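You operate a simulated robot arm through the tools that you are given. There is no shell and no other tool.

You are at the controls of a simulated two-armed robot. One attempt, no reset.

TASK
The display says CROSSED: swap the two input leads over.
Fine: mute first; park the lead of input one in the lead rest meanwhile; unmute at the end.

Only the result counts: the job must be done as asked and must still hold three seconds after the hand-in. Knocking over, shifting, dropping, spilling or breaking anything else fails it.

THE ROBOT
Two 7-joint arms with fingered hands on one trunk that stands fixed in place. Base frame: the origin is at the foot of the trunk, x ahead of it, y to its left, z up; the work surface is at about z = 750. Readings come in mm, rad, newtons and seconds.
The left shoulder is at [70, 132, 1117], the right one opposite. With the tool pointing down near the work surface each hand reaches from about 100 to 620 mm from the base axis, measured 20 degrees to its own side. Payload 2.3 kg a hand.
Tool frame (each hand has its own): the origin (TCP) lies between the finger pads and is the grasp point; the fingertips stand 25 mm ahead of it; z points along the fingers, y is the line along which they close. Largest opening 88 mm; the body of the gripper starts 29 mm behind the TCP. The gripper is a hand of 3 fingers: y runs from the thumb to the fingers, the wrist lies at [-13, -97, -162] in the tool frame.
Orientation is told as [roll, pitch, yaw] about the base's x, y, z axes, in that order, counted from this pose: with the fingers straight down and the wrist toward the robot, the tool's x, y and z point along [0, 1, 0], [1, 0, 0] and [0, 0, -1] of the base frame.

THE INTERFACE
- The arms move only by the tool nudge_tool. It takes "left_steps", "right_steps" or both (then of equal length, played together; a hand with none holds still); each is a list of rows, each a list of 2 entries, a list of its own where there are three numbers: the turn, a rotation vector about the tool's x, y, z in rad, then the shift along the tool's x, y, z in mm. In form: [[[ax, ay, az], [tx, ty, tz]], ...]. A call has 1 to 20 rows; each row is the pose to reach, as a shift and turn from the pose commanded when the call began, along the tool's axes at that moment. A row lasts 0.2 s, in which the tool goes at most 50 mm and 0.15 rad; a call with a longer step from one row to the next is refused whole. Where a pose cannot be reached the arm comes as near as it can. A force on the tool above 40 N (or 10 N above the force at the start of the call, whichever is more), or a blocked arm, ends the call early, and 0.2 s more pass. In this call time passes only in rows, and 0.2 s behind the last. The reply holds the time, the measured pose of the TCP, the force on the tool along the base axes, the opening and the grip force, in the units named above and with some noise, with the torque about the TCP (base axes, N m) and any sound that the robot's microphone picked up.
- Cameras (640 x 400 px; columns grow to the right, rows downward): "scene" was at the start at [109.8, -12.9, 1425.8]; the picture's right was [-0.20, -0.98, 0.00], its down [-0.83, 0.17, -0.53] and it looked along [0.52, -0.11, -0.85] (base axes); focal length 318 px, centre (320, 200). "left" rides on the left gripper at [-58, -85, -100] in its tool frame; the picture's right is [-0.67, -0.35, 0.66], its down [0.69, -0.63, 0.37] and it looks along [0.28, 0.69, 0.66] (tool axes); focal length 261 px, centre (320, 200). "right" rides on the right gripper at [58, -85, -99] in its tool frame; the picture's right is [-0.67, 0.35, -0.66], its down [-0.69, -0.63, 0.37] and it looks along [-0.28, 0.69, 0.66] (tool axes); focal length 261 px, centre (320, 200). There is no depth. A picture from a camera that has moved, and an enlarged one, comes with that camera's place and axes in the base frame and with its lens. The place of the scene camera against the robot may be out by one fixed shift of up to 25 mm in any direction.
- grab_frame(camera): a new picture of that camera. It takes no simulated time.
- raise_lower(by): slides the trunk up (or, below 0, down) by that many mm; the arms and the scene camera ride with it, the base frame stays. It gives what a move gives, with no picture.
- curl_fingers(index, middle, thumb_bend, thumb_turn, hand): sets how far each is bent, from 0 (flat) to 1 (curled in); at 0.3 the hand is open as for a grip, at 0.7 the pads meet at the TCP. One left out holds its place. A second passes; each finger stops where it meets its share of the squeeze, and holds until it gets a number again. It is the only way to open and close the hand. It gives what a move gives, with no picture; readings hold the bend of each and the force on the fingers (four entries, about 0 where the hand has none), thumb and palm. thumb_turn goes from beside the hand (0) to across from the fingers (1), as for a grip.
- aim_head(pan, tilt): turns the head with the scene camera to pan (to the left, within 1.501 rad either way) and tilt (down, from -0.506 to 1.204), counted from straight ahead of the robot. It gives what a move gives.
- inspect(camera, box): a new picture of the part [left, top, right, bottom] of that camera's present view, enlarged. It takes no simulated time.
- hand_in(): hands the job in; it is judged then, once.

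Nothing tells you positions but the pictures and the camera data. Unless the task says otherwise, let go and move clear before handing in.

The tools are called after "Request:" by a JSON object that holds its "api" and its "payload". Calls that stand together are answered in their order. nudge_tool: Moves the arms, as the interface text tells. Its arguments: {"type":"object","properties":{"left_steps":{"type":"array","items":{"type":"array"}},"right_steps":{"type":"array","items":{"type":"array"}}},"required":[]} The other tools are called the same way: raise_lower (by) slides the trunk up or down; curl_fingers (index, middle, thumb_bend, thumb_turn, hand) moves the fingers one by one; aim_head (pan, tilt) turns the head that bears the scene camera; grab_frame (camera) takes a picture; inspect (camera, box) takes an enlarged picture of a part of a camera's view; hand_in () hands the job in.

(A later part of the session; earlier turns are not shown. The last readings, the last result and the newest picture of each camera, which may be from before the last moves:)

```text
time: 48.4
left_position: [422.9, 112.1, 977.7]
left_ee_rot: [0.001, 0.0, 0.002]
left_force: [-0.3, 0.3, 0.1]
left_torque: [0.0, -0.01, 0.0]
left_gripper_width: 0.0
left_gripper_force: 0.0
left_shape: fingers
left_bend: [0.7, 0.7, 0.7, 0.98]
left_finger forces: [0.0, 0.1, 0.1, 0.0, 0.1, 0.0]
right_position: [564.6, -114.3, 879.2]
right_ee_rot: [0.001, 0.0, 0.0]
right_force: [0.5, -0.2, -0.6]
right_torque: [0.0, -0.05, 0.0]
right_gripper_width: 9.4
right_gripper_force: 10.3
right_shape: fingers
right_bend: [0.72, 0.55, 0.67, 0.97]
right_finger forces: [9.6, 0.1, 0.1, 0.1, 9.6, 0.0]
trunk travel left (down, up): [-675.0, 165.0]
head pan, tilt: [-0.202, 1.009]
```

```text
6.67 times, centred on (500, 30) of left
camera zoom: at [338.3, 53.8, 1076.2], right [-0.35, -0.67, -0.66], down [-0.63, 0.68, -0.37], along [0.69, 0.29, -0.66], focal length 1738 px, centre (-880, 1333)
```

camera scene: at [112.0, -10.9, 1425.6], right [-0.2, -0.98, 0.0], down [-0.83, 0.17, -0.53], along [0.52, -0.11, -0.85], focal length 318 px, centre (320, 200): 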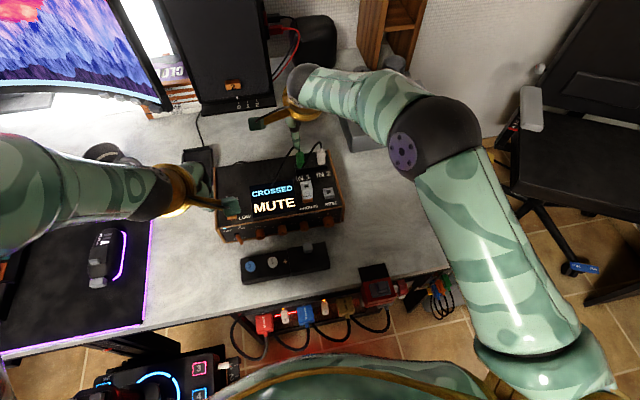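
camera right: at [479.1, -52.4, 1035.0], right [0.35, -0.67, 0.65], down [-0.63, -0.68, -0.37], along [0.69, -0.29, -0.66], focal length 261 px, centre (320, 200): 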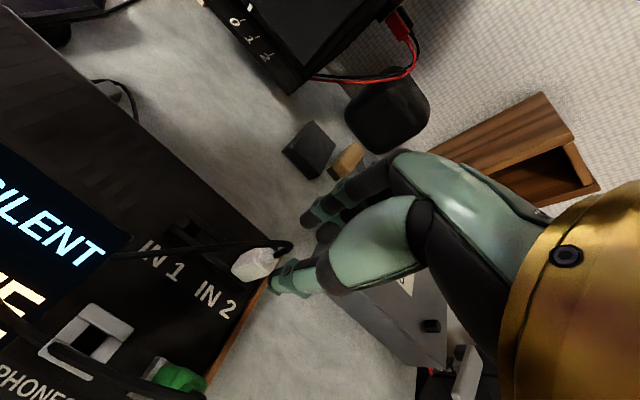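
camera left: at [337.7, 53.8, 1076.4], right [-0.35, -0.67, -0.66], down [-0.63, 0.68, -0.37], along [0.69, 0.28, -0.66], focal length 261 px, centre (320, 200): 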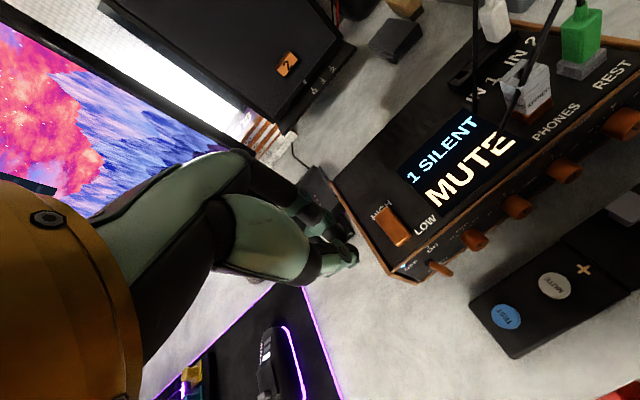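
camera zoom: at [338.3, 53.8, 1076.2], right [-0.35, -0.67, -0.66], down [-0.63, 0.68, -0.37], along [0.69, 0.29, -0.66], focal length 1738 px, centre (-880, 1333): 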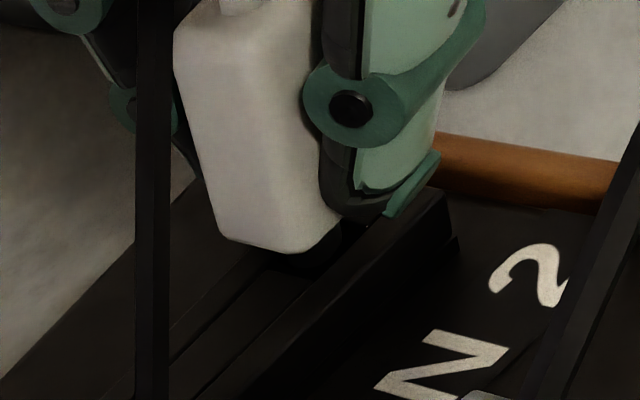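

White is free, with its nub visible. I'll lift it and move 47 mm left over IN 1.

Request:
{"api": "nudge_tool", "payload": {"right_steps": [[[0, 0, 0], [0, 0, -8]], [[0, 0, 0], [0, 0, -16]], [[0, 0, 0], [0, 0, -24]], [[0, 0, 0], [12, 0, -24]], [[0, 0, 0], [24, 0, -24]], [[0, 0, 0], [36, 0, -24]], [[0, 0, 0], [47, 0, -24]]]}}

Request:
{"api": "inspect", "payload": {"camera": "right", "box": [200, 180, 330, 290]}}

Request:
{"api": "inspect", "payload": {"camera": "left", "box": [420, 0, 520, 100]}}

Request:
{"api": "grab_frame", "payload": {"camera": "scene"}}

```text
time: 50.0
left_position: [422.8, 110.0, 978.8]
left_ee_rot: [-0.002, -0.001, -0.001]
left_force: [-0.2, 0.4, 0.2]
left_torque: [0.02, 0.01, 0.02]
left_gripper_width: 0.2
left_gripper_force: 0.1
left_shape: fingers
left_bend: [0.7, 0.7, 0.7, 0.98]
left_finger forces: [0.0, 0.0, 0.0, 0.0, 0.0, 0.0]
right_position: [564.6, -68.2, 903.3]
right_ee_rot: [0.002, 0.002, -0.004]
right_force: [0.9, 0.3, -0.8]
right_torque: [-0.02, -0.03, -0.02]
right_gripper_width: 9.4
right_gripper_force: 9.6
right_shape: fingers
right_bend: [0.72, 0.55, 0.67, 0.97]
right_finger forces: [9.6, 0.0, 0.1, 0.0, 9.7, 0.0]
trunk travel left (down, up): [-675.0, 165.0]
head pan, tilt: [-0.202, 1.009]
```

```text
3.64 times, centred on (265, 235) of right
camera zoom: at [480.1, -7.3, 1003.1], right [0.35, -0.67, 0.65], down [-0.63, -0.68, -0.37], along [0.69, -0.29, -0.66], focal length 948 px, centre (520, 73)
```

zoom: 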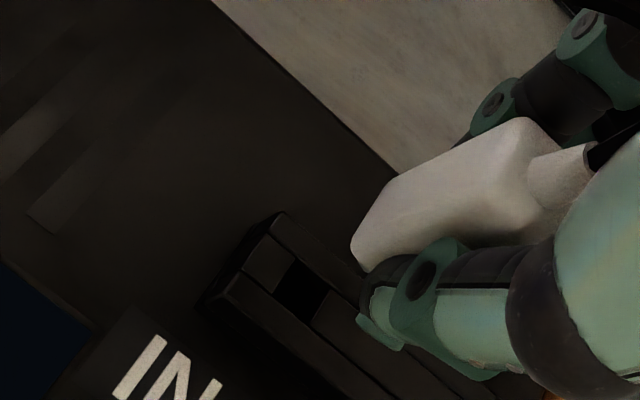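

```text
4.00 times, centred on (470, 50) of left
camera zoom: at [338.2, 54.1, 1076.2], right [-0.35, -0.67, -0.65], down [-0.63, 0.68, -0.37], along [0.69, 0.28, -0.66], focal length 1043 px, centre (-280, 800)
```

zoom: 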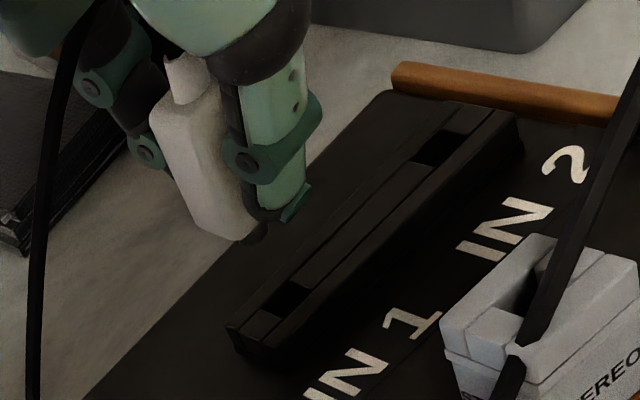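

```text
taken
camera scene: at [110.1, -12.3, 1425.8], right [-0.2, -0.98, 0.0], down [-0.83, 0.17, -0.53], along [0.52, -0.11, -0.85], focal length 318 px, centre (320, 200)
```

scene: 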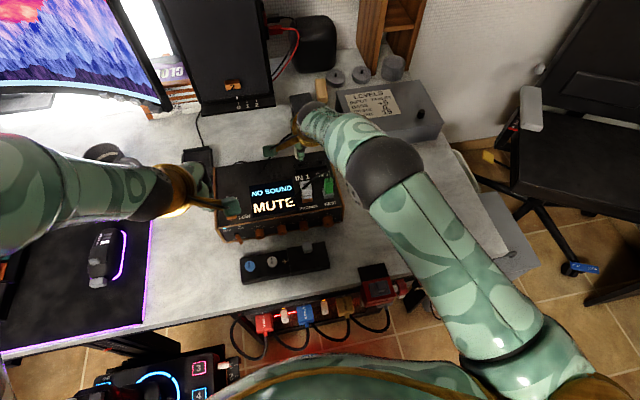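

The display now reads NO SOUND / MUTE. The IN 1 hole appears about 0.8 mm to the left of the plug axis. I'll correct, lower 19 mm and re-check.

Request:
{"api": "nudge_tool", "payload": {"right_steps": [[[0, 0, 0], [0.8, 0.2, 0]], [[0, 0, 0], [0.8, 0.2, 7]], [[0, 0, 0], [0.8, 0.2, 14]], [[0, 0, 0], [0.8, 0.2, 19]]]}}

Request:
{"api": "inspect", "payload": {"camera": "right", "box": [220, 190, 320, 270]}}

Request:
{"api": "inspect", "payload": {"camera": "left", "box": [430, 30, 490, 90]}}

```text
time: 51.0
left_position: [423.2, 112.7, 977.8]
left_ee_rot: [0.0, -0.002, -0.001]
left_force: [-1.5, 0.2, 0.0]
left_torque: [-0.02, -0.01, 0.02]
left_gripper_width: 0.0
left_gripper_force: 0.0
left_shape: fingers
left_bend: [0.7, 0.7, 0.7, 0.98]
left_finger forces: [0.1, 0.1, 0.0, 0.0, 0.1, 0.0]
right_position: [563.0, -65.7, 884.5]
right_ee_rot: [0.003, 0.0, 0.002]
right_force: [0.6, 0.4, -0.2]
right_torque: [0.02, 0.0, -0.01]
right_gripper_width: 9.4
right_gripper_force: 9.8
right_shape: fingers
right_bend: [0.72, 0.55, 0.67, 0.97]
right_finger forces: [9.6, 0.0, 0.0, 0.0, 9.6, 0.1]
trunk travel left (down, up): [-675.0, 165.0]
head pan, tilt: [-0.202, 1.009]
```

```text
5.00 times, centred on (270, 230) of right
camera zoom: at [478.8, -7.0, 983.8], right [0.35, -0.67, 0.65], down [-0.63, -0.68, -0.37], along [0.69, -0.28, -0.66], focal length 1303 px, centre (570, 50)
```

zoom: 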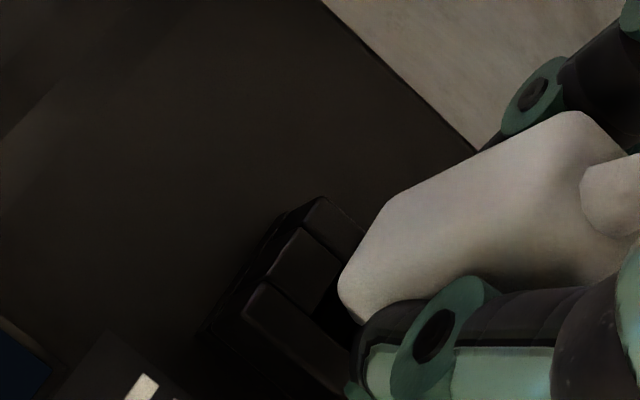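

```text
6.67 times, centred on (460, 60) of left
camera zoom: at [338.2, 53.8, 1076.2], right [-0.35, -0.67, -0.66], down [-0.63, 0.68, -0.37], along [0.69, 0.28, -0.66], focal length 1738 px, centre (-613, 1133)
```

zoom: 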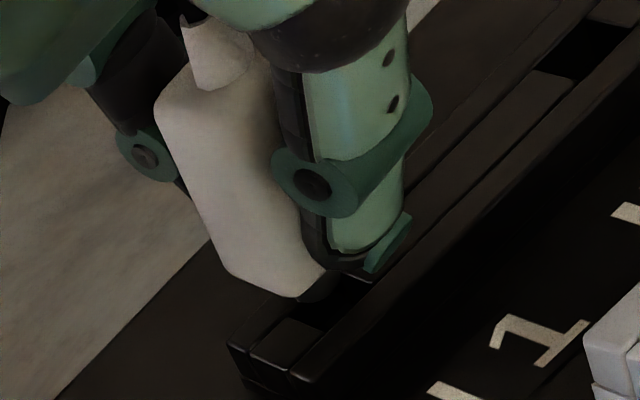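

The nub is right at the hole mouth. I'll nudge 0.4 mm forward and lower slowly.

Request:
{"api": "nudge_tool", "payload": {"right_steps": [[[0, 0, 0], [0, 0.4, 1.5]], [[0, 0, 0], [0, 0.4, 3]], [[0, 0, 0], [0, 0.4, 4.5]], [[0, 0, 0], [0, 0.4, 6]]]}}

Request:
{"api": "inspect", "payload": {"camera": "left", "box": [430, 30, 490, 90]}}

Request:
{"api": "inspect", "payload": {"camera": "right", "box": [220, 190, 320, 270]}}

```text
time: 52.0
left_position: [424.0, 111.6, 978.0]
left_ee_rot: [-0.002, -0.001, 0.001]
left_force: [0.4, -0.4, 0.5]
left_torque: [0.0, 0.02, -0.01]
left_gripper_width: 0.0
left_gripper_force: 0.1
left_shape: fingers
left_bend: [0.7, 0.7, 0.7, 0.98]
left_finger forces: [0.0, 0.0, 0.1, 0.0, 0.1, 0.0]
right_position: [564.8, -65.9, 877.7]
right_ee_rot: [0.003, 0.0, 0.001]
right_force: [-0.7, 0.4, 0.2]
right_torque: [0.03, -0.03, 0.02]
right_gripper_width: 9.3
right_gripper_force: 9.8
right_shape: fingers
right_bend: [0.72, 0.55, 0.67, 0.97]
right_finger forces: [9.7, 0.1, 0.1, 0.1, 9.6, 0.1]
trunk travel left (down, up): [-675.0, 165.0]
head pan, tilt: [-0.202, 1.009]
```

```text
6.67 times, centred on (460, 60) of left
camera zoom: at [338.3, 53.7, 1076.2], right [-0.35, -0.67, -0.66], down [-0.63, 0.69, -0.37], along [0.69, 0.28, -0.66], focal length 1738 px, centre (-613, 1133)
```

zoom: 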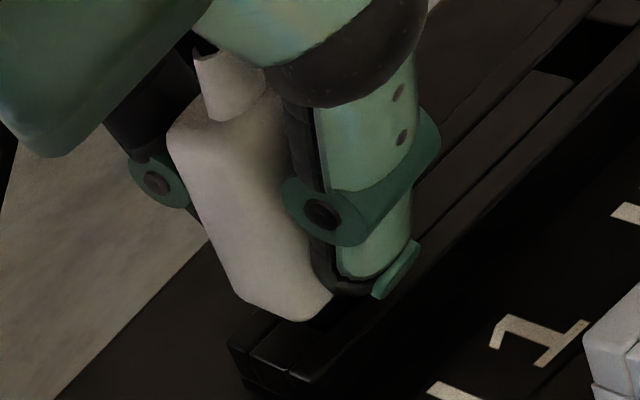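

```text
5.00 times, centred on (270, 230) of right
camera zoom: at [479.8, -7.3, 977.3], right [0.35, -0.67, 0.65], down [-0.63, -0.68, -0.37], along [0.69, -0.29, -0.66], focal length 1303 px, centre (570, 50)
```

zoom: 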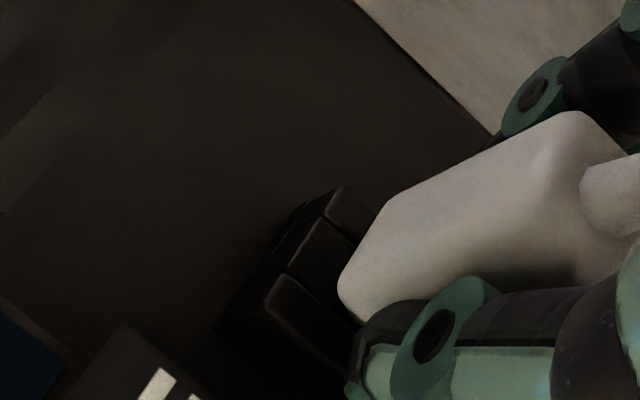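

No force; it is going in. Continuing down to the seat.

Request:
{"api": "nudge_tool", "payload": {"right_steps": [[[0, 0, 0], [0, 0, 1.2]], [[0, 0, 0], [0, 0, 2.4]], [[0, 0, 0], [0, 0, 3.6]], [[0, 0, 0], [0, 0, 4.8]]]}}

Request:
{"api": "inspect", "payload": {"camera": "left", "box": [430, 30, 490, 90]}}

Request:
{"api": "inspect", "payload": {"camera": "right", "box": [220, 190, 320, 270]}}

Request:
{"api": "grab_frame", "payload": {"camera": "left"}}

```text
time: 53.0
left_position: [424.3, 111.4, 976.4]
left_ee_rot: [-0.002, 0.0, 0.0]
left_force: [-1.0, 0.8, -0.5]
left_torque: [0.05, -0.02, -0.03]
left_gripper_width: 0.0
left_gripper_force: 0.0
left_shape: fingers
left_bend: [0.7, 0.7, 0.7, 0.98]
left_finger forces: [0.1, 0.1, 0.0, 0.1, 0.0, 0.1]
right_position: [565.2, -66.6, 872.3]
right_ee_rot: [0.0, 0.003, 0.0]
right_force: [-1.5, 0.1, -0.8]
right_torque: [0.0, 0.01, 0.0]
right_gripper_width: 9.2
right_gripper_force: 9.7
right_shape: fingers
right_bend: [0.72, 0.55, 0.67, 0.97]
right_finger forces: [9.2, 0.0, 0.0, 0.2, 9.9, 0.0]
trunk travel left (down, up): [-675.0, 165.0]
head pan, tilt: [-0.202, 1.009]
```

```text
6.67 times, centred on (460, 60) of left
camera zoom: at [338.6, 53.8, 1076.1], right [-0.35, -0.67, -0.65], down [-0.63, 0.68, -0.37], along [0.69, 0.28, -0.66], focal length 1738 px, centre (-613, 1133)
```

zoom: 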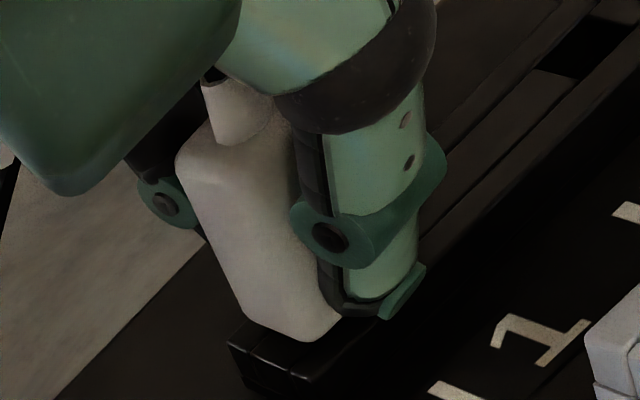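

```text
5.00 times, centred on (270, 230) of right
camera zoom: at [480.3, -7.1, 972.6], right [0.35, -0.67, 0.65], down [-0.63, -0.68, -0.37], along [0.69, -0.29, -0.66], focal length 1303 px, centre (570, 50)
```

zoom: 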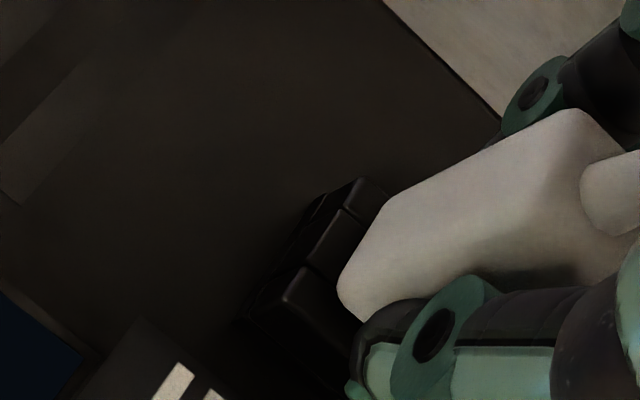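

```text
taken
camera left: at [338.6, 53.8, 1076.1], right [-0.35, -0.67, -0.65], down [-0.63, 0.68, -0.37], along [0.69, 0.28, -0.66], focal length 261 px, centre (320, 200)
```

left: 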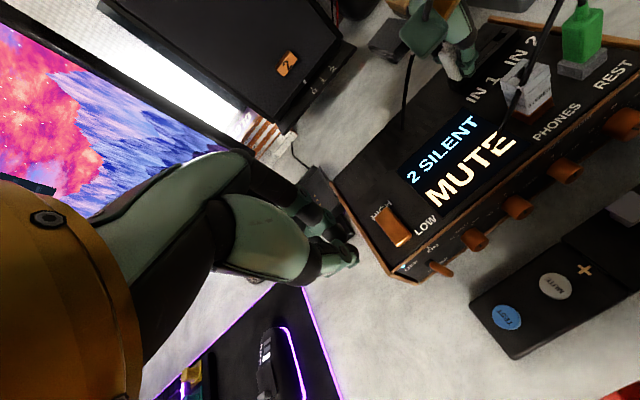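

The display now says "2 SILENT", so IN 1 is recognised. I'll press a little more to seat it fully.

Request:
{"api": "nudge_tool", "payload": {"right_steps": [[[0, 0, 0], [0, 0, 1]], [[0, 0, 0], [0, 0, 2]], [[0, 0, 0], [0, 0, 3]]]}}

Request:
{"api": "inspect", "payload": {"camera": "left", "box": [430, 30, 490, 90]}}

```text
time: 53.8
left_position: [421.8, 111.7, 978.4]
left_ee_rot: [0.001, -0.001, 0.001]
left_force: [-0.6, -0.3, -0.1]
left_torque: [-0.01, -0.04, 0.03]
left_gripper_width: 0.0
left_gripper_force: 0.1
left_shape: fingers
left_bend: [0.7, 0.7, 0.7, 0.98]
left_finger forces: [0.1, 0.1, 0.1, 0.0, 0.0, 0.0]
right_position: [564.7, -65.4, 873.1]
right_ee_rot: [0.002, 0.0, -0.002]
right_force: [0.6, -2.5, 6.9]
right_torque: [0.04, -0.03, -0.02]
right_gripper_width: 9.1
right_gripper_force: 10.6
right_shape: fingers
right_bend: [0.72, 0.55, 0.68, 0.97]
right_finger forces: [11.3, 0.0, 0.0, 0.0, 9.7, 0.0]
trunk travel left (down, up): [-675.0, 165.0]
head pan, tilt: [-0.202, 1.009]
```

```text
6.67 times, centred on (460, 60) of left
camera zoom: at [337.1, 53.5, 1076.8], right [-0.35, -0.67, -0.66], down [-0.63, 0.69, -0.37], along [0.69, 0.28, -0.66], focal length 1738 px, centre (-613, 1133)
```

zoom: 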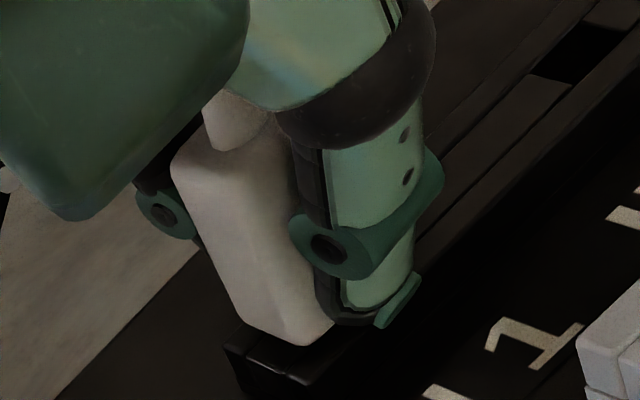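

Seated with 7 N resistance. I'll ease off and release, then rise.

Request:
{"api": "nudge_tool", "payload": {"right_steps": [[[0, 0, 0], [0, 0, -2]]]}}

Request:
{"api": "curl_fingers", "payload": {"hand": "right", "index": 0.62, "thumb_bend": 0.62}}

Request:
{"api": "curl_fingers", "payload": {"hand": "right", "index": 0.55, "thumb_bend": 0.55}}

Request:
{"api": "nudge_tool", "payload": {"right_steps": [[[0, 0, 0], [0, 0, -8]], [[0, 0, 0], [0, 0, -16]], [[0, 0, 0], [0, 0, -26]], [[0, 0, 0], [0, 0, -40]], [[0, 0, 0], [0, 0, -56]], [[0, 0, 0], [0, 0, -74]], [[0, 0, 0], [0, 0, -90]]]}}

Request:
{"api": "grab_frame", "payload": {"camera": "left"}}

Request:
{"api": "inspect", "payload": {"camera": "left", "box": [420, 0, 520, 100]}}

Request:
{"api": "grab_frame", "payload": {"camera": "right"}}

```text
time: 54.2
left_position: [423.2, 111.8, 977.7]
left_ee_rot: [0.0, 0.001, 0.001]
left_force: [0.3, -0.3, 0.4]
left_torque: [0.0, 0.0, -0.03]
left_gripper_width: 0.1
left_gripper_force: 0.1
left_shape: fingers
left_bend: [0.7, 0.7, 0.7, 0.98]
left_finger forces: [0.0, 0.1, 0.0, 0.0, 0.1, 0.0]
right_position: [563.3, -65.6, 872.7]
right_ee_rot: [0.002, 0.001, -0.002]
right_force: [0.8, -1.2, 1.6]
right_torque: [-0.06, -0.06, -0.02]
right_gripper_width: 9.2
right_gripper_force: 9.5
right_shape: fingers
right_bend: [0.72, 0.55, 0.68, 0.97]
right_finger forces: [10.7, 0.0, 0.0, 0.0, 9.4, 0.0]
trunk travel left (down, up): [-675.0, 165.0]
head pan, tilt: [-0.202, 1.009]
```

```text
time: 55.2
left_position: [422.2, 112.3, 976.6]
left_ee_rot: [0.001, 0.0, 0.0]
left_force: [0.2, 0.8, 0.8]
left_torque: [0.02, 0.03, 0.02]
left_gripper_width: 0.2
left_gripper_force: 0.1
left_shape: fingers
left_bend: [0.7, 0.7, 0.7, 0.98]
left_finger forces: [0.1, 0.0, 0.0, 0.0, 0.0, 0.0]
right_position: [563.9, -64.8, 871.1]
right_ee_rot: [0.002, 0.002, -0.002]
right_force: [-0.6, 0.4, 0.3]
right_torque: [0.03, 0.0, 0.0]
right_gripper_width: 15.3
right_gripper_force: 0.0
right_shape: fingers
right_bend: [0.62, 0.55, 0.62, 0.97]
right_finger forces: [0.2, 0.0, 0.0, 0.0, 0.1, 0.0]
trunk travel left (down, up): [-675.0, 165.0]
head pan, tilt: [-0.202, 1.009]
```

```text
time: 56.2
left_position: [422.8, 111.0, 977.9]
left_ee_rot: [-0.001, -0.001, 0.002]
left_force: [0.0, -0.2, -0.9]
left_torque: [-0.01, 0.0, 0.0]
left_gripper_width: 0.1
left_gripper_force: 0.0
left_shape: fingers
left_bend: [0.7, 0.7, 0.7, 0.98]
left_finger forces: [0.0, 0.0, 0.0, 0.0, 0.0, 0.0]
right_position: [564.3, -65.0, 872.2]
right_ee_rot: [0.002, 0.002, -0.002]
right_force: [1.6, -0.9, -1.0]
right_torque: [0.0, -0.01, 0.0]
right_gripper_width: 30.0
right_gripper_force: 0.0
right_shape: fingers
right_bend: [0.55, 0.55, 0.55, 0.97]
right_finger forces: [0.2, 0.0, 0.0, 0.1, 0.0, 0.1]
trunk travel left (down, up): [-675.0, 165.0]
head pan, tilt: [-0.202, 1.009]
```

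```text
time: 57.8
left_position: [423.0, 112.0, 978.4]
left_ee_rot: [0.0, -0.002, 0.0]
left_force: [-0.1, -0.1, -0.5]
left_torque: [-0.03, -0.02, -0.01]
left_gripper_width: 0.2
left_gripper_force: 0.0
left_shape: fingers
left_bend: [0.7, 0.7, 0.7, 0.98]
left_finger forces: [0.0, 0.0, 0.0, 0.0, 0.0, 0.0]
right_position: [561.3, -65.9, 964.7]
right_ee_rot: [0.002, -0.001, 0.001]
right_force: [-1.1, 0.3, 0.3]
right_torque: [0.01, 0.01, 0.02]
right_gripper_width: 30.0
right_gripper_force: 0.1
right_shape: fingers
right_bend: [0.55, 0.55, 0.55, 0.97]
right_finger forces: [0.0, 0.0, 0.0, 0.0, 0.1, 0.0]
trunk travel left (down, up): [-675.0, 165.0]
head pan, tilt: [-0.202, 1.009]
```

```text
taken
camera left: at [337.9, 53.8, 1076.3], right [-0.35, -0.67, -0.66], down [-0.63, 0.69, -0.37], along [0.69, 0.28, -0.66], focal length 261 px, centre (320, 200)
```

left: 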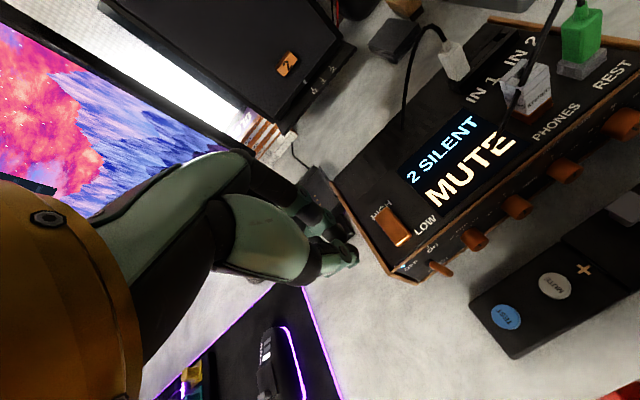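

```text
4.00 times, centred on (470, 50) of left
camera zoom: at [337.9, 53.8, 1076.3], right [-0.35, -0.67, -0.66], down [-0.63, 0.69, -0.37], along [0.69, 0.28, -0.66], focal length 1043 px, centre (-280, 800)
```

zoom: 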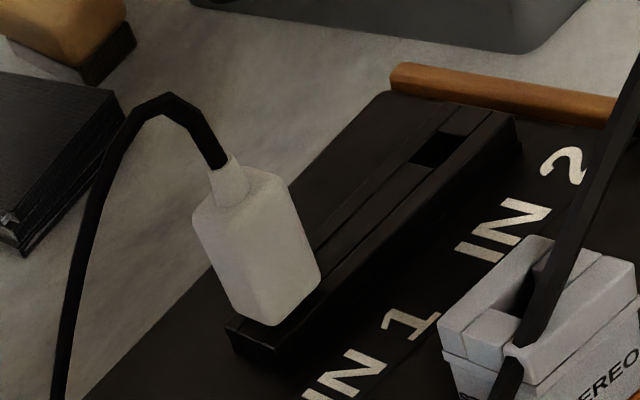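

```text
taken
camera right: at [477.7, -7.6, 1063.6], right [0.35, -0.67, 0.65], down [-0.63, -0.68, -0.37], along [0.69, -0.28, -0.66], focal length 261 px, centre (320, 200)
```

right: 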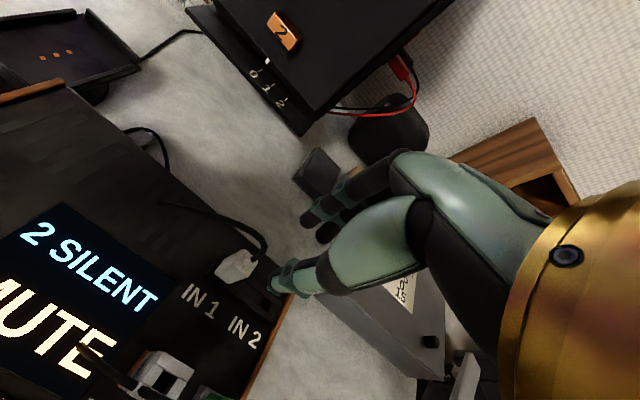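

White stands properly in IN 1. Now I'll go over the green plug in REST at this safe height.

Request:
{"api": "nudge_tool", "payload": {"right_steps": [[[0, 0, 0], [-12, -20, 0]], [[0, 0, 0], [-24, -40, 0]], [[0, 0, 0], [-36, -60, 0]], [[0, 0, 0], [-46.8, -79, 0]], [[0, 0, 0], [-46.8, -79, 15]], [[0, 0, 0], [-46.8, -79, 30]], [[0, 0, 0], [-46.8, -79, 50]], [[0, 0, 0], [-46.8, -79, 60]]]}}

Request:
{"api": "inspect", "payload": {"camera": "right", "box": [230, 190, 350, 290]}}

Request:
{"api": "inspect", "payload": {"camera": "left", "box": [540, 0, 640, 80]}}

```text
time: 59.6
left_position: [421.6, 111.3, 977.4]
left_ee_rot: [-0.002, 0.0, -0.001]
left_force: [0.4, -0.6, -0.6]
left_torque: [-0.02, -0.02, 0.01]
left_gripper_width: 0.0
left_gripper_force: 0.0
left_shape: fingers
left_bend: [0.7, 0.7, 0.7, 0.98]
left_finger forces: [0.0, 0.0, 0.0, 0.1, 0.0, 0.0]
right_position: [485.7, -112.0, 904.1]
right_ee_rot: [0.002, -0.001, -0.001]
right_force: [-0.1, -1.2, 0.0]
right_torque: [-0.02, 0.02, -0.01]
right_gripper_width: 30.3
right_gripper_force: 0.0
right_shape: fingers
right_bend: [0.55, 0.55, 0.55, 0.97]
right_finger forces: [0.1, 0.0, 0.0, 0.0, 0.0, 0.0]
trunk travel left (down, up): [-675.0, 165.0]
head pan, tilt: [-0.202, 1.009]
```

```text
4.00 times, centred on (290, 240) of right
camera zoom: at [401.0, -53.9, 1003.4], right [0.35, -0.67, 0.65], down [-0.63, -0.68, -0.37], along [0.69, -0.29, -0.66], focal length 1043 px, centre (440, 40)
```

zoom: 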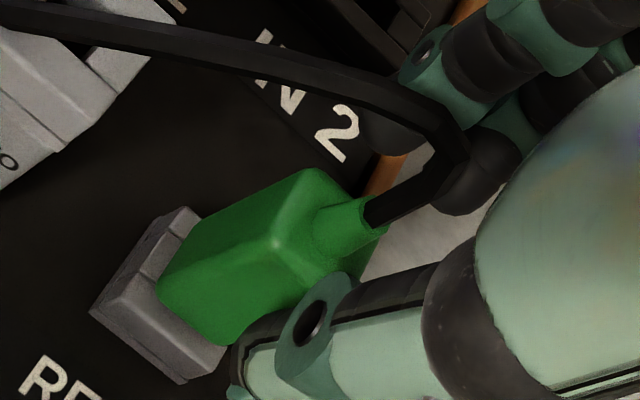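

```text
5.00 times, centred on (590, 40) of left
camera zoom: at [338.4, 53.8, 1076.2], right [-0.35, -0.67, -0.65], down [-0.63, 0.68, -0.37], along [0.69, 0.28, -0.66], focal length 1303 px, centre (-1030, 1000)
```

zoom: 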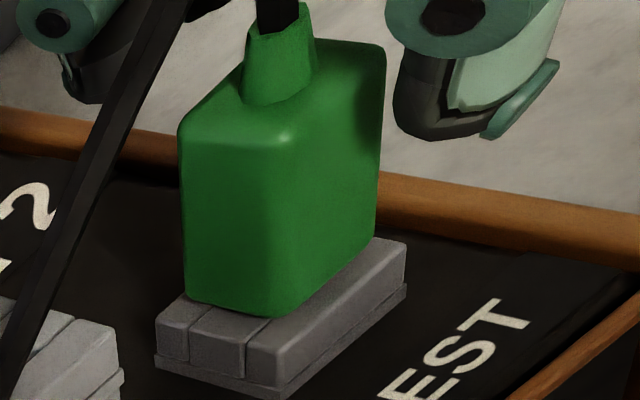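

The green plug is well placed under the hand. Descending to the height I released it at.

Request:
{"api": "nudge_tool", "payload": {"right_steps": [[[0, 0, 0], [0, 0, 9]], [[0, 0, 0], [0, 0, 18]], [[0, 0, 0], [0, 0, 27]], [[0, 0, 0], [0, 0, 34]]]}}

Request:
{"api": "curl_fingers", "payload": {"hand": "right", "index": 0.61, "thumb_bend": 0.61}}

Request:
{"api": "inspect", "payload": {"camera": "right", "box": [250, 180, 350, 290]}}

Request:
{"api": "inspect", "payload": {"camera": "left", "box": [540, 0, 640, 80]}}

```text
time: 60.6
left_position: [422.9, 111.8, 977.4]
left_ee_rot: [0.0, 0.001, -0.001]
left_force: [-0.3, 0.5, -0.2]
left_torque: [0.0, 0.0, 0.01]
left_gripper_width: 0.0
left_gripper_force: 0.1
left_shape: fingers
left_bend: [0.7, 0.7, 0.7, 0.98]
left_finger forces: [0.0, 0.0, 0.0, 0.0, 0.1, 0.0]
right_position: [486.2, -112.1, 868.7]
right_ee_rot: [0.003, 0.0, -0.002]
right_force: [-0.3, 0.7, -0.3]
right_torque: [0.01, 0.0, 0.01]
right_gripper_width: 30.3
right_gripper_force: 0.0
right_shape: fingers
right_bend: [0.55, 0.55, 0.55, 0.97]
right_finger forces: [0.0, 0.1, 0.1, 0.0, 0.1, 0.0]
trunk travel left (down, up): [-675.0, 165.0]
head pan, tilt: [-0.202, 1.009]
```

```text
time: 61.6
left_position: [420.9, 111.7, 978.5]
left_ee_rot: [0.0, -0.001, 0.0]
left_force: [0.2, 0.0, -0.3]
left_torque: [-0.02, 0.01, 0.0]
left_gripper_width: 0.0
left_gripper_force: 0.1
left_shape: fingers
left_bend: [0.7, 0.7, 0.7, 0.98]
left_finger forces: [0.0, 0.0, 0.1, 0.0, 0.1, 0.0]
right_position: [485.9, -112.5, 869.9]
right_ee_rot: [0.001, 0.001, -0.003]
right_force: [0.1, 0.3, -0.3]
right_torque: [-0.02, -0.01, 0.01]
right_gripper_width: 18.0
right_gripper_force: 0.1
right_shape: fingers
right_bend: [0.61, 0.55, 0.61, 0.97]
right_finger forces: [0.0, 0.0, 0.0, 0.0, 0.0, 0.0]
trunk travel left (down, up): [-675.0, 165.0]
head pan, tilt: [-0.202, 1.009]
```

```text
3.64 times, centred on (300, 235) of right
camera zoom: at [401.4, -53.2, 969.0], right [0.35, -0.67, 0.65], down [-0.63, -0.68, -0.37], along [0.69, -0.28, -0.66], focal length 948 px, centre (393, 73)
```

zoom: 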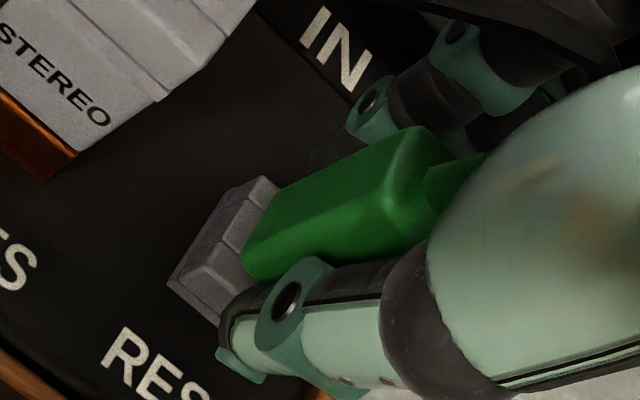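

```text
5.00 times, centred on (590, 40) of left
camera zoom: at [338.2, 53.8, 1076.3], right [-0.35, -0.67, -0.66], down [-0.63, 0.68, -0.37], along [0.69, 0.28, -0.66], focal length 1303 px, centre (-1030, 1000)
```

zoom: 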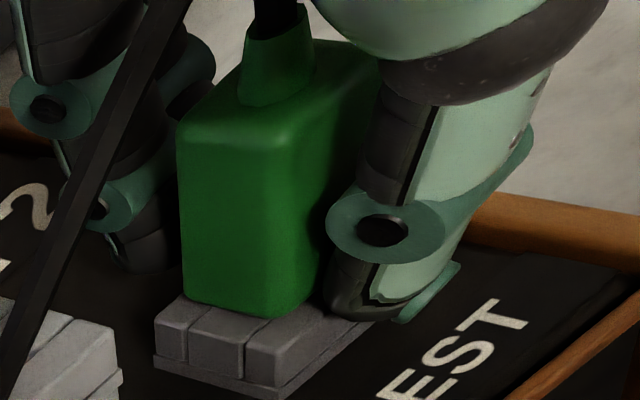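

The hand is about 3 mm lower on the plug than in my earlier grips. I'll raise 3 mm and close gently.

Request:
{"api": "nudge_tool", "payload": {"right_steps": [[[0, 0, 0], [0, 0, -3]]]}}

Request:
{"api": "curl_fingers", "payload": {"hand": "right", "index": 0.66, "thumb_bend": 0.66}}

Request:
{"api": "inspect", "payload": {"camera": "right", "box": [250, 180, 350, 290]}}

Request:
{"api": "inspect", "payload": {"camera": "left", "box": [540, 0, 640, 80]}}

```text
time: 62.0
left_position: [423.3, 111.7, 976.9]
left_ee_rot: [0.0, 0.0, -0.001]
left_force: [-0.1, -0.1, 0.0]
left_torque: [-0.02, 0.0, -0.01]
left_gripper_width: 0.0
left_gripper_force: 0.0
left_shape: fingers
left_bend: [0.7, 0.7, 0.7, 0.98]
left_finger forces: [0.0, 0.1, 0.1, 0.0, 0.0, 0.1]
right_position: [484.5, -112.5, 871.5]
right_ee_rot: [0.002, 0.0, -0.001]
right_force: [0.0, 0.1, 0.4]
right_torque: [-0.02, -0.01, 0.0]
right_gripper_width: 18.1
right_gripper_force: 0.0
right_shape: fingers
right_bend: [0.61, 0.55, 0.61, 0.97]
right_finger forces: [0.0, 0.0, 0.0, 0.1, 0.1, 0.0]
trunk travel left (down, up): [-675.0, 165.0]
head pan, tilt: [-0.202, 1.009]
```

```text
time: 63.0
left_position: [422.5, 111.6, 976.6]
left_ee_rot: [0.0, 0.0, 0.0]
left_force: [0.4, -1.3, -0.4]
left_torque: [0.02, 0.0, -0.01]
left_gripper_width: 0.0
left_gripper_force: 0.1
left_shape: fingers
left_bend: [0.7, 0.7, 0.7, 0.98]
left_finger forces: [0.1, 0.0, 0.0, 0.0, 0.0, 0.0]
right_position: [486.2, -113.2, 872.5]
right_ee_rot: [0.002, 0.0, -0.002]
right_force: [-0.2, -0.2, -0.5]
right_torque: [-0.02, -0.01, 0.03]
right_gripper_width: 12.0
right_gripper_force: 1.5
right_shape: fingers
right_bend: [0.64, 0.55, 0.63, 0.97]
right_finger forces: [1.0, 0.0, 0.0, 0.1, 1.9, 0.0]
trunk travel left (down, up): [-675.0, 165.0]
head pan, tilt: [-0.202, 1.009]
```

```text
3.64 times, centred on (300, 235) of right
camera zoom: at [401.0, -53.8, 971.5], right [0.35, -0.67, 0.65], down [-0.63, -0.68, -0.37], along [0.69, -0.28, -0.66], focal length 948 px, centre (393, 73)
```

zoom: 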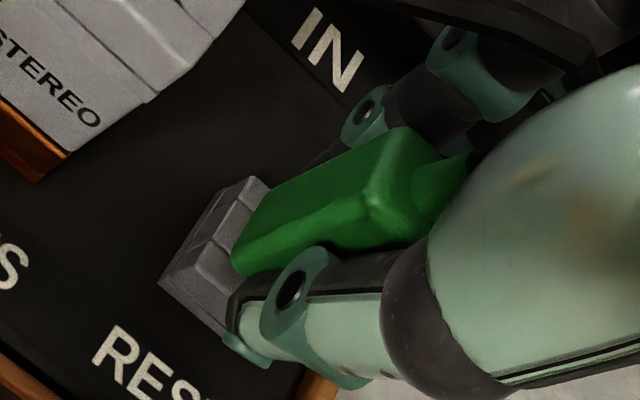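

```text
5.00 times, centred on (590, 40) of left
camera zoom: at [337.9, 53.7, 1076.3], right [-0.35, -0.67, -0.66], down [-0.63, 0.69, -0.37], along [0.69, 0.28, -0.66], focal length 1303 px, centre (-1030, 1000)
```

zoom: 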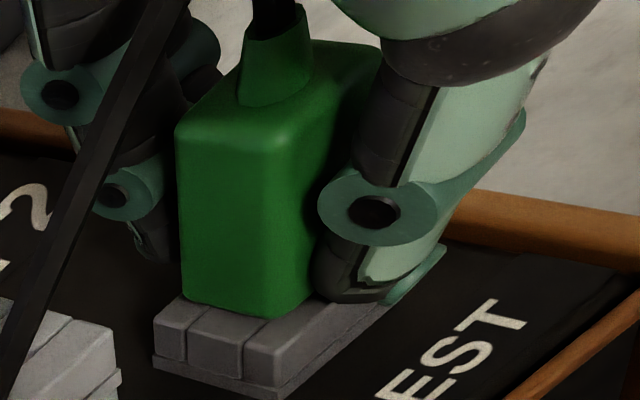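

Contacts are right; the plug is about 1 mm off along the fingers' width compared with before. I'll adjust 1 mm, squeeze and test-lift.

Request:
{"api": "curl_fingers", "payload": {"hand": "right", "index": 0.61, "thumb_bend": 0.61}}

Request:
{"api": "nudge_tool", "payload": {"right_steps": [[[0, 0, 0], [-1, 0, -0.5]]]}}

Request:
{"api": "curl_fingers", "payload": {"hand": "right", "index": 0.66, "thumb_bend": 0.66}}

Request:
{"api": "curl_fingers", "payload": {"hand": "right", "index": 0.76, "thumb_bend": 0.76}}

Request:
{"api": "nudge_tool", "payload": {"right_steps": [[[0, 0, 0], [0, 0, -1.5]], [[0, 0, 0], [0, 0, -3]], [[0, 0, 0], [0, 0, -4.5]], [[0, 0, 0], [0, 0, -6]]]}}

Request:
{"api": "inspect", "payload": {"camera": "right", "box": [250, 180, 350, 290]}}

Request:
{"api": "inspect", "payload": {"camera": "left", "box": [540, 0, 640, 80]}}

```text
time: 64.0
left_position: [422.1, 112.2, 978.4]
left_ee_rot: [0.0, 0.0, 0.0]
left_force: [-0.1, 0.0, 0.2]
left_torque: [0.03, 0.0, 0.01]
left_gripper_width: 0.0
left_gripper_force: 0.0
left_shape: fingers
left_bend: [0.7, 0.7, 0.7, 0.98]
left_finger forces: [0.0, 0.1, 0.1, 0.0, 0.0, 0.1]
right_position: [487.1, -112.2, 870.9]
right_ee_rot: [0.002, -0.002, -0.001]
right_force: [0.3, 0.1, -0.8]
right_torque: [0.02, 0.01, -0.01]
right_gripper_width: 17.3
right_gripper_force: 0.1
right_shape: fingers
right_bend: [0.61, 0.55, 0.61, 0.97]
right_finger forces: [0.0, 0.0, 0.1, 0.0, 0.0, 0.0]
trunk travel left (down, up): [-675.0, 165.0]
head pan, tilt: [-0.202, 1.009]
```

```text
time: 64.4
left_position: [423.3, 111.8, 976.7]
left_ee_rot: [0.001, 0.001, 0.0]
left_force: [-0.1, -0.2, 0.6]
left_torque: [-0.01, -0.02, -0.02]
left_gripper_width: 0.2
left_gripper_force: 0.1
left_shape: fingers
left_bend: [0.7, 0.7, 0.7, 0.98]
left_finger forces: [0.0, 0.0, 0.1, 0.0, 0.0, 0.0]
right_position: [485.6, -114.1, 871.7]
right_ee_rot: [0.002, -0.001, 0.0]
right_force: [0.4, 0.4, -0.5]
right_torque: [-0.02, -0.02, -0.03]
right_gripper_width: 17.2
right_gripper_force: 0.2
right_shape: fingers
right_bend: [0.61, 0.55, 0.61, 0.97]
right_finger forces: [0.0, 0.0, 0.0, 0.0, 0.1, 0.0]
trunk travel left (down, up): [-675.0, 165.0]
head pan, tilt: [-0.202, 1.009]
```

```text
time: 65.4
left_position: [422.3, 112.1, 978.0]
left_ee_rot: [-0.001, 0.0, 0.0]
left_force: [0.0, 0.2, -0.3]
left_torque: [0.01, -0.01, 0.0]
left_gripper_width: 0.0
left_gripper_force: 0.1
left_shape: fingers
left_bend: [0.7, 0.7, 0.7, 0.98]
left_finger forces: [0.0, 0.0, 0.0, 0.0, 0.1, 0.0]
right_position: [486.5, -114.0, 872.1]
right_ee_rot: [0.004, 0.0, 0.0]
right_force: [-1.2, -0.4, -0.1]
right_torque: [-0.01, 0.03, -0.02]
right_gripper_width: 12.3
right_gripper_force: 1.7
right_shape: fingers
right_bend: [0.64, 0.55, 0.63, 0.97]
right_finger forces: [1.0, 0.0, 0.0, 0.1, 1.8, 0.0]
trunk travel left (down, up): [-675.0, 165.0]
head pan, tilt: [-0.202, 1.009]
```

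```text
time: 66.4
left_position: [422.4, 111.5, 977.9]
left_ee_rot: [0.001, 0.0, 0.0]
left_force: [0.5, -0.7, -0.7]
left_torque: [-0.01, 0.0, 0.0]
left_gripper_width: 0.2
left_gripper_force: 0.1
left_shape: fingers
left_bend: [0.7, 0.7, 0.7, 0.98]
left_finger forces: [0.0, 0.1, 0.1, 0.1, 0.0, 0.1]
right_position: [484.1, -114.1, 871.6]
right_ee_rot: [0.001, 0.003, -0.001]
right_force: [-3.1, 0.1, -4.0]
right_torque: [-0.04, 0.11, 0.03]
right_gripper_width: 9.2
right_gripper_force: 9.1
right_shape: fingers
right_bend: [0.72, 0.55, 0.65, 0.97]
right_finger forces: [8.1, 0.0, 0.1, 0.0, 11.0, 0.0]
trunk travel left (down, up): [-675.0, 165.0]
head pan, tilt: [-0.202, 1.009]
```

```text
time: 67.4
left_position: [422.0, 111.5, 977.0]
left_ee_rot: [0.001, 0.0, 0.001]
left_force: [-1.0, 0.4, 0.6]
left_torque: [0.0, -0.01, 0.04]
left_gripper_width: 0.0
left_gripper_force: 0.0
left_shape: fingers
left_bend: [0.7, 0.7, 0.7, 0.98]
left_finger forces: [0.1, 0.0, 0.0, 0.0, 0.0, 0.0]
right_position: [485.0, -113.8, 876.3]
right_ee_rot: [0.002, 0.0, -0.001]
right_force: [0.2, 0.1, 0.1]
right_torque: [-0.01, -0.02, 0.0]
right_gripper_width: 9.1
right_gripper_force: 9.6
right_shape: fingers
right_bend: [0.72, 0.55, 0.66, 0.97]
right_finger forces: [10.1, 0.0, 0.0, 0.1, 10.1, 0.1]
trunk travel left (down, up): [-675.0, 165.0]
head pan, tilt: [-0.202, 1.009]
```

```text
3.64 times, centred on (300, 235) of right
camera zoom: at [401.3, -54.7, 977.8], right [0.35, -0.67, 0.65], down [-0.63, -0.68, -0.37], along [0.69, -0.28, -0.66], focal length 948 px, centre (393, 73)
```

zoom: 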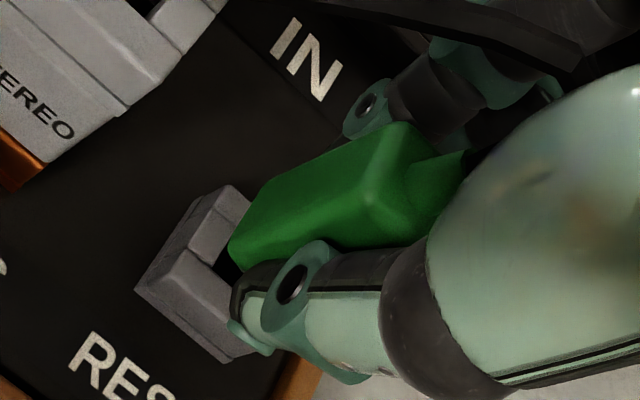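

```text
5.00 times, centred on (590, 40) of left
camera zoom: at [338.0, 53.8, 1076.4], right [-0.35, -0.67, -0.66], down [-0.63, 0.68, -0.37], along [0.69, 0.28, -0.66], focal length 1303 px, centre (-1030, 1000)
```

zoom: 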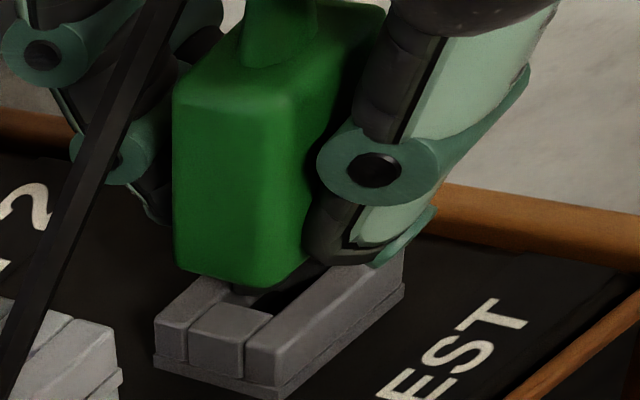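

Green is free of REST. I'll lift and carry it 78.4 mm forward over IN 2.

Request:
{"api": "nudge_tool", "payload": {"right_steps": [[[0, 0, 0], [0, 0, -8]], [[0, 0, 0], [0, 0, -16]], [[0, 0, 0], [0, 0, -26]], [[0, 0, 0], [0, 15, -28]], [[0, 0, 0], [0, 32, -28]], [[0, 0, 0], [0, 49, -28]], [[0, 0, 0], [0, 65, -28]], [[0, 0, 0], [0, 78.4, -28]]]}}

Request:
{"api": "inspect", "payload": {"camera": "right", "box": [200, 180, 330, 290]}}

Request:
{"api": "inspect", "payload": {"camera": "left", "box": [440, 0, 560, 100]}}

```text
time: 69.2
left_position: [423.5, 111.6, 979.0]
left_ee_rot: [-0.001, 0.0, 0.001]
left_force: [0.3, -0.3, -0.1]
left_torque: [0.0, 0.0, 0.02]
left_gripper_width: 0.0
left_gripper_force: 0.0
left_shape: fingers
left_bend: [0.7, 0.7, 0.7, 0.98]
left_finger forces: [0.1, 0.1, 0.1, 0.0, 0.0, 0.0]
right_position: [564.7, -112.9, 905.0]
right_ee_rot: [0.001, 0.0, 0.001]
right_force: [0.8, 0.1, 0.0]
right_torque: [0.04, -0.01, 0.0]
right_gripper_width: 9.3
right_gripper_force: 10.3
right_shape: fingers
right_bend: [0.72, 0.55, 0.66, 0.97]
right_finger forces: [10.1, 0.0, 0.0, 0.0, 10.2, 0.0]
trunk travel left (down, up): [-675.0, 165.0]
head pan, tilt: [-0.202, 1.009]
```

```text
3.64 times, centred on (265, 235) of right
camera zoom: at [479.6, -53.8, 1006.0], right [0.35, -0.67, 0.65], down [-0.63, -0.68, -0.37], along [0.69, -0.29, -0.66], focal length 948 px, centre (520, 73)
```

zoom: 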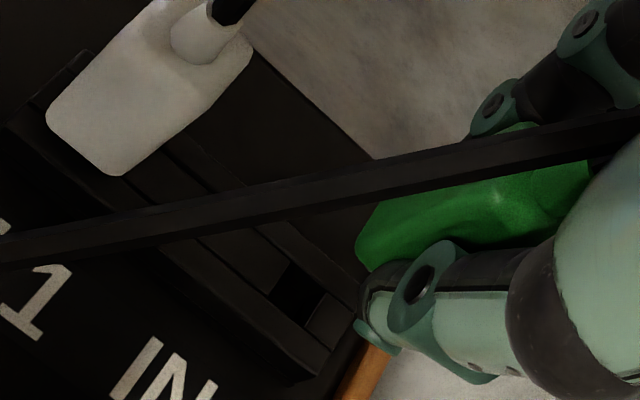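

```text
4.00 times, centred on (500, 50) of left
camera zoom: at [338.6, 53.7, 1076.1], right [-0.35, -0.67, -0.65], down [-0.63, 0.69, -0.37], along [0.69, 0.28, -0.66], focal length 1043 px, centre (-400, 800)
```

zoom: 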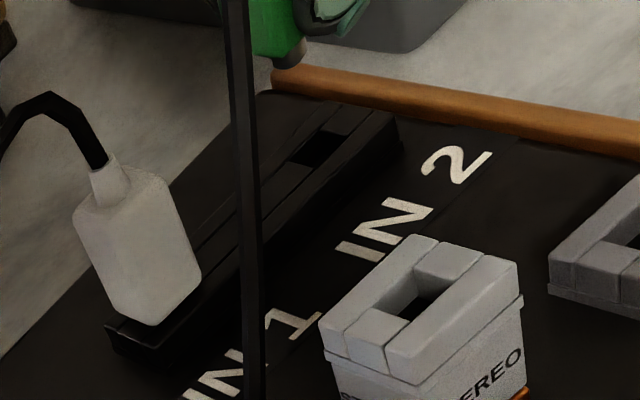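

The IN 2 hole is about 1 mm ahead and left of the plug axis. I'll correct by (0.7, 0.5), lower 21 mm and re-check.

Request:
{"api": "nudge_tool", "payload": {"right_steps": [[[0, 0, 0], [0.7, 0.5, 0]], [[0, 0, 0], [0.7, 0.5, 7]], [[0, 0, 0], [0.7, 0.5, 14]], [[0, 0, 0], [0.7, 0.5, 21]]]}}

Request:
{"api": "inspect", "payload": {"camera": "right", "box": [220, 190, 320, 270]}}

Request:
{"api": "inspect", "payload": {"camera": "left", "box": [470, 0, 530, 60]}}

```text
time: 70.2
left_position: [422.3, 112.1, 978.1]
left_ee_rot: [-0.001, 0.0, 0.0]
left_force: [-1.0, -0.1, 0.0]
left_torque: [0.03, 0.0, 0.0]
left_gripper_width: 0.0
left_gripper_force: 0.0
left_shape: fingers
left_bend: [0.7, 0.7, 0.7, 0.98]
left_finger forces: [0.0, 0.0, 0.0, 0.1, 0.0, 0.1]
right_position: [564.9, -112.3, 883.1]
right_ee_rot: [0.001, 0.001, -0.004]
right_force: [-0.1, 0.1, 0.5]
right_torque: [0.01, 0.02, 0.03]
right_gripper_width: 9.1
right_gripper_force: 10.1
right_shape: fingers
right_bend: [0.72, 0.55, 0.66, 0.97]
right_finger forces: [10.3, 0.1, 0.2, 0.1, 10.3, 0.0]
trunk travel left (down, up): [-675.0, 165.0]
head pan, tilt: [-0.202, 1.009]
```

```text
5.00 times, centred on (270, 230) of right
camera zoom: at [480.0, -54.1, 983.8], right [0.35, -0.67, 0.65], down [-0.63, -0.68, -0.37], along [0.69, -0.28, -0.66], focal length 1303 px, centre (570, 50)
```

zoom: 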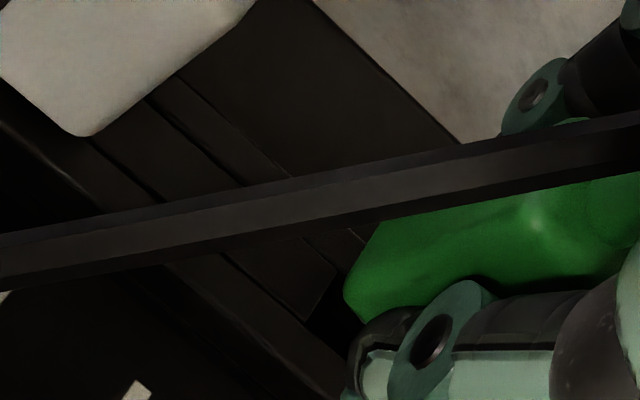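

```text
6.67 times, centred on (500, 30) of left
camera zoom: at [338.4, 53.7, 1076.2], right [-0.35, -0.67, -0.66], down [-0.63, 0.69, -0.37], along [0.69, 0.28, -0.66], focal length 1738 px, centre (-880, 1333)
```

zoom: 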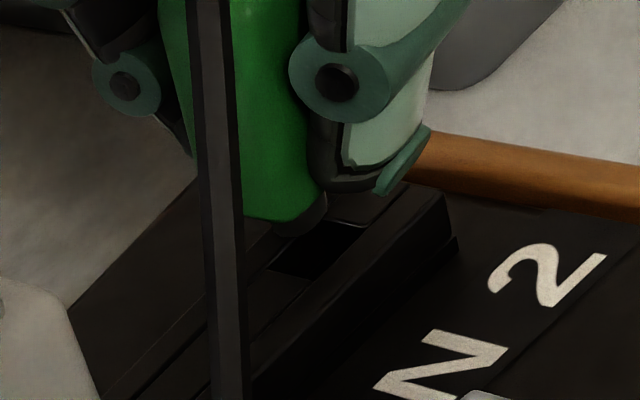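

The two views give slightly different hints. I'll zoom in more on nub and hole.

Request:
{"api": "inspect", "payload": {"camera": "left", "box": [485, 20, 525, 50]}}

Request:
{"api": "inspect", "payload": {"camera": "right", "box": [250, 225, 290, 260]}}

Request:
{"api": "inspect", "payload": {"camera": "scene", "box": [290, 130, 350, 180]}}

```text
13.33 times, centred on (505, 35) of left
camera zoom: at [338.4, 53.7, 1076.2], right [-0.35, -0.67, -0.66], down [-0.63, 0.69, -0.37], along [0.69, 0.28, -0.66], focal length 3475 px, centre (-2147, 2400)
```

zoom: 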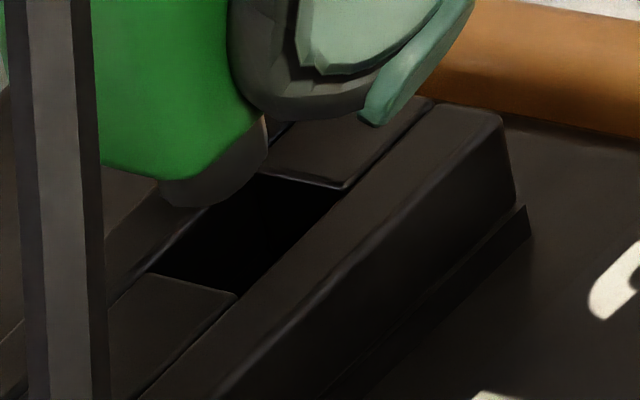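

```text
11.43 times, centred on (270, 242) of right
camera zoom: at [480.0, -54.1, 983.8], right [0.35, -0.67, 0.65], down [-0.63, -0.68, -0.37], along [0.69, -0.28, -0.66], focal length 2979 px, centre (891, -286)
```

zoom: 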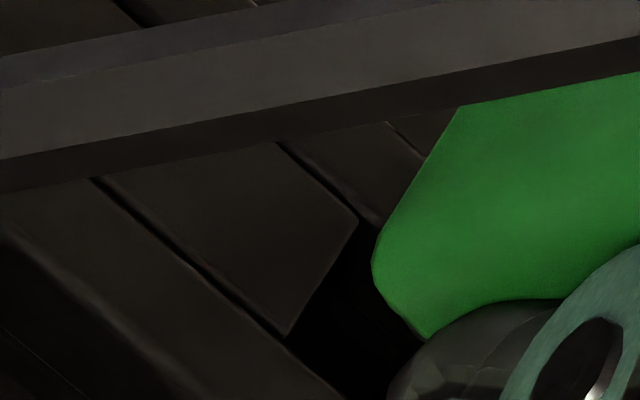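

```text
8.00 times, centred on (320, 155) of scene
camera zoom: at [110.2, -12.8, 1425.7], right [-0.2, -0.98, 0.0], down [-0.83, 0.17, -0.53], along [0.52, -0.11, -0.85], focal length 2546 px, centre (320, 560)
```

zoom: 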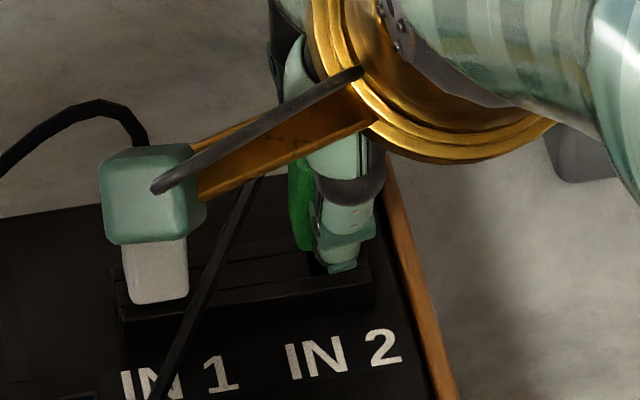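

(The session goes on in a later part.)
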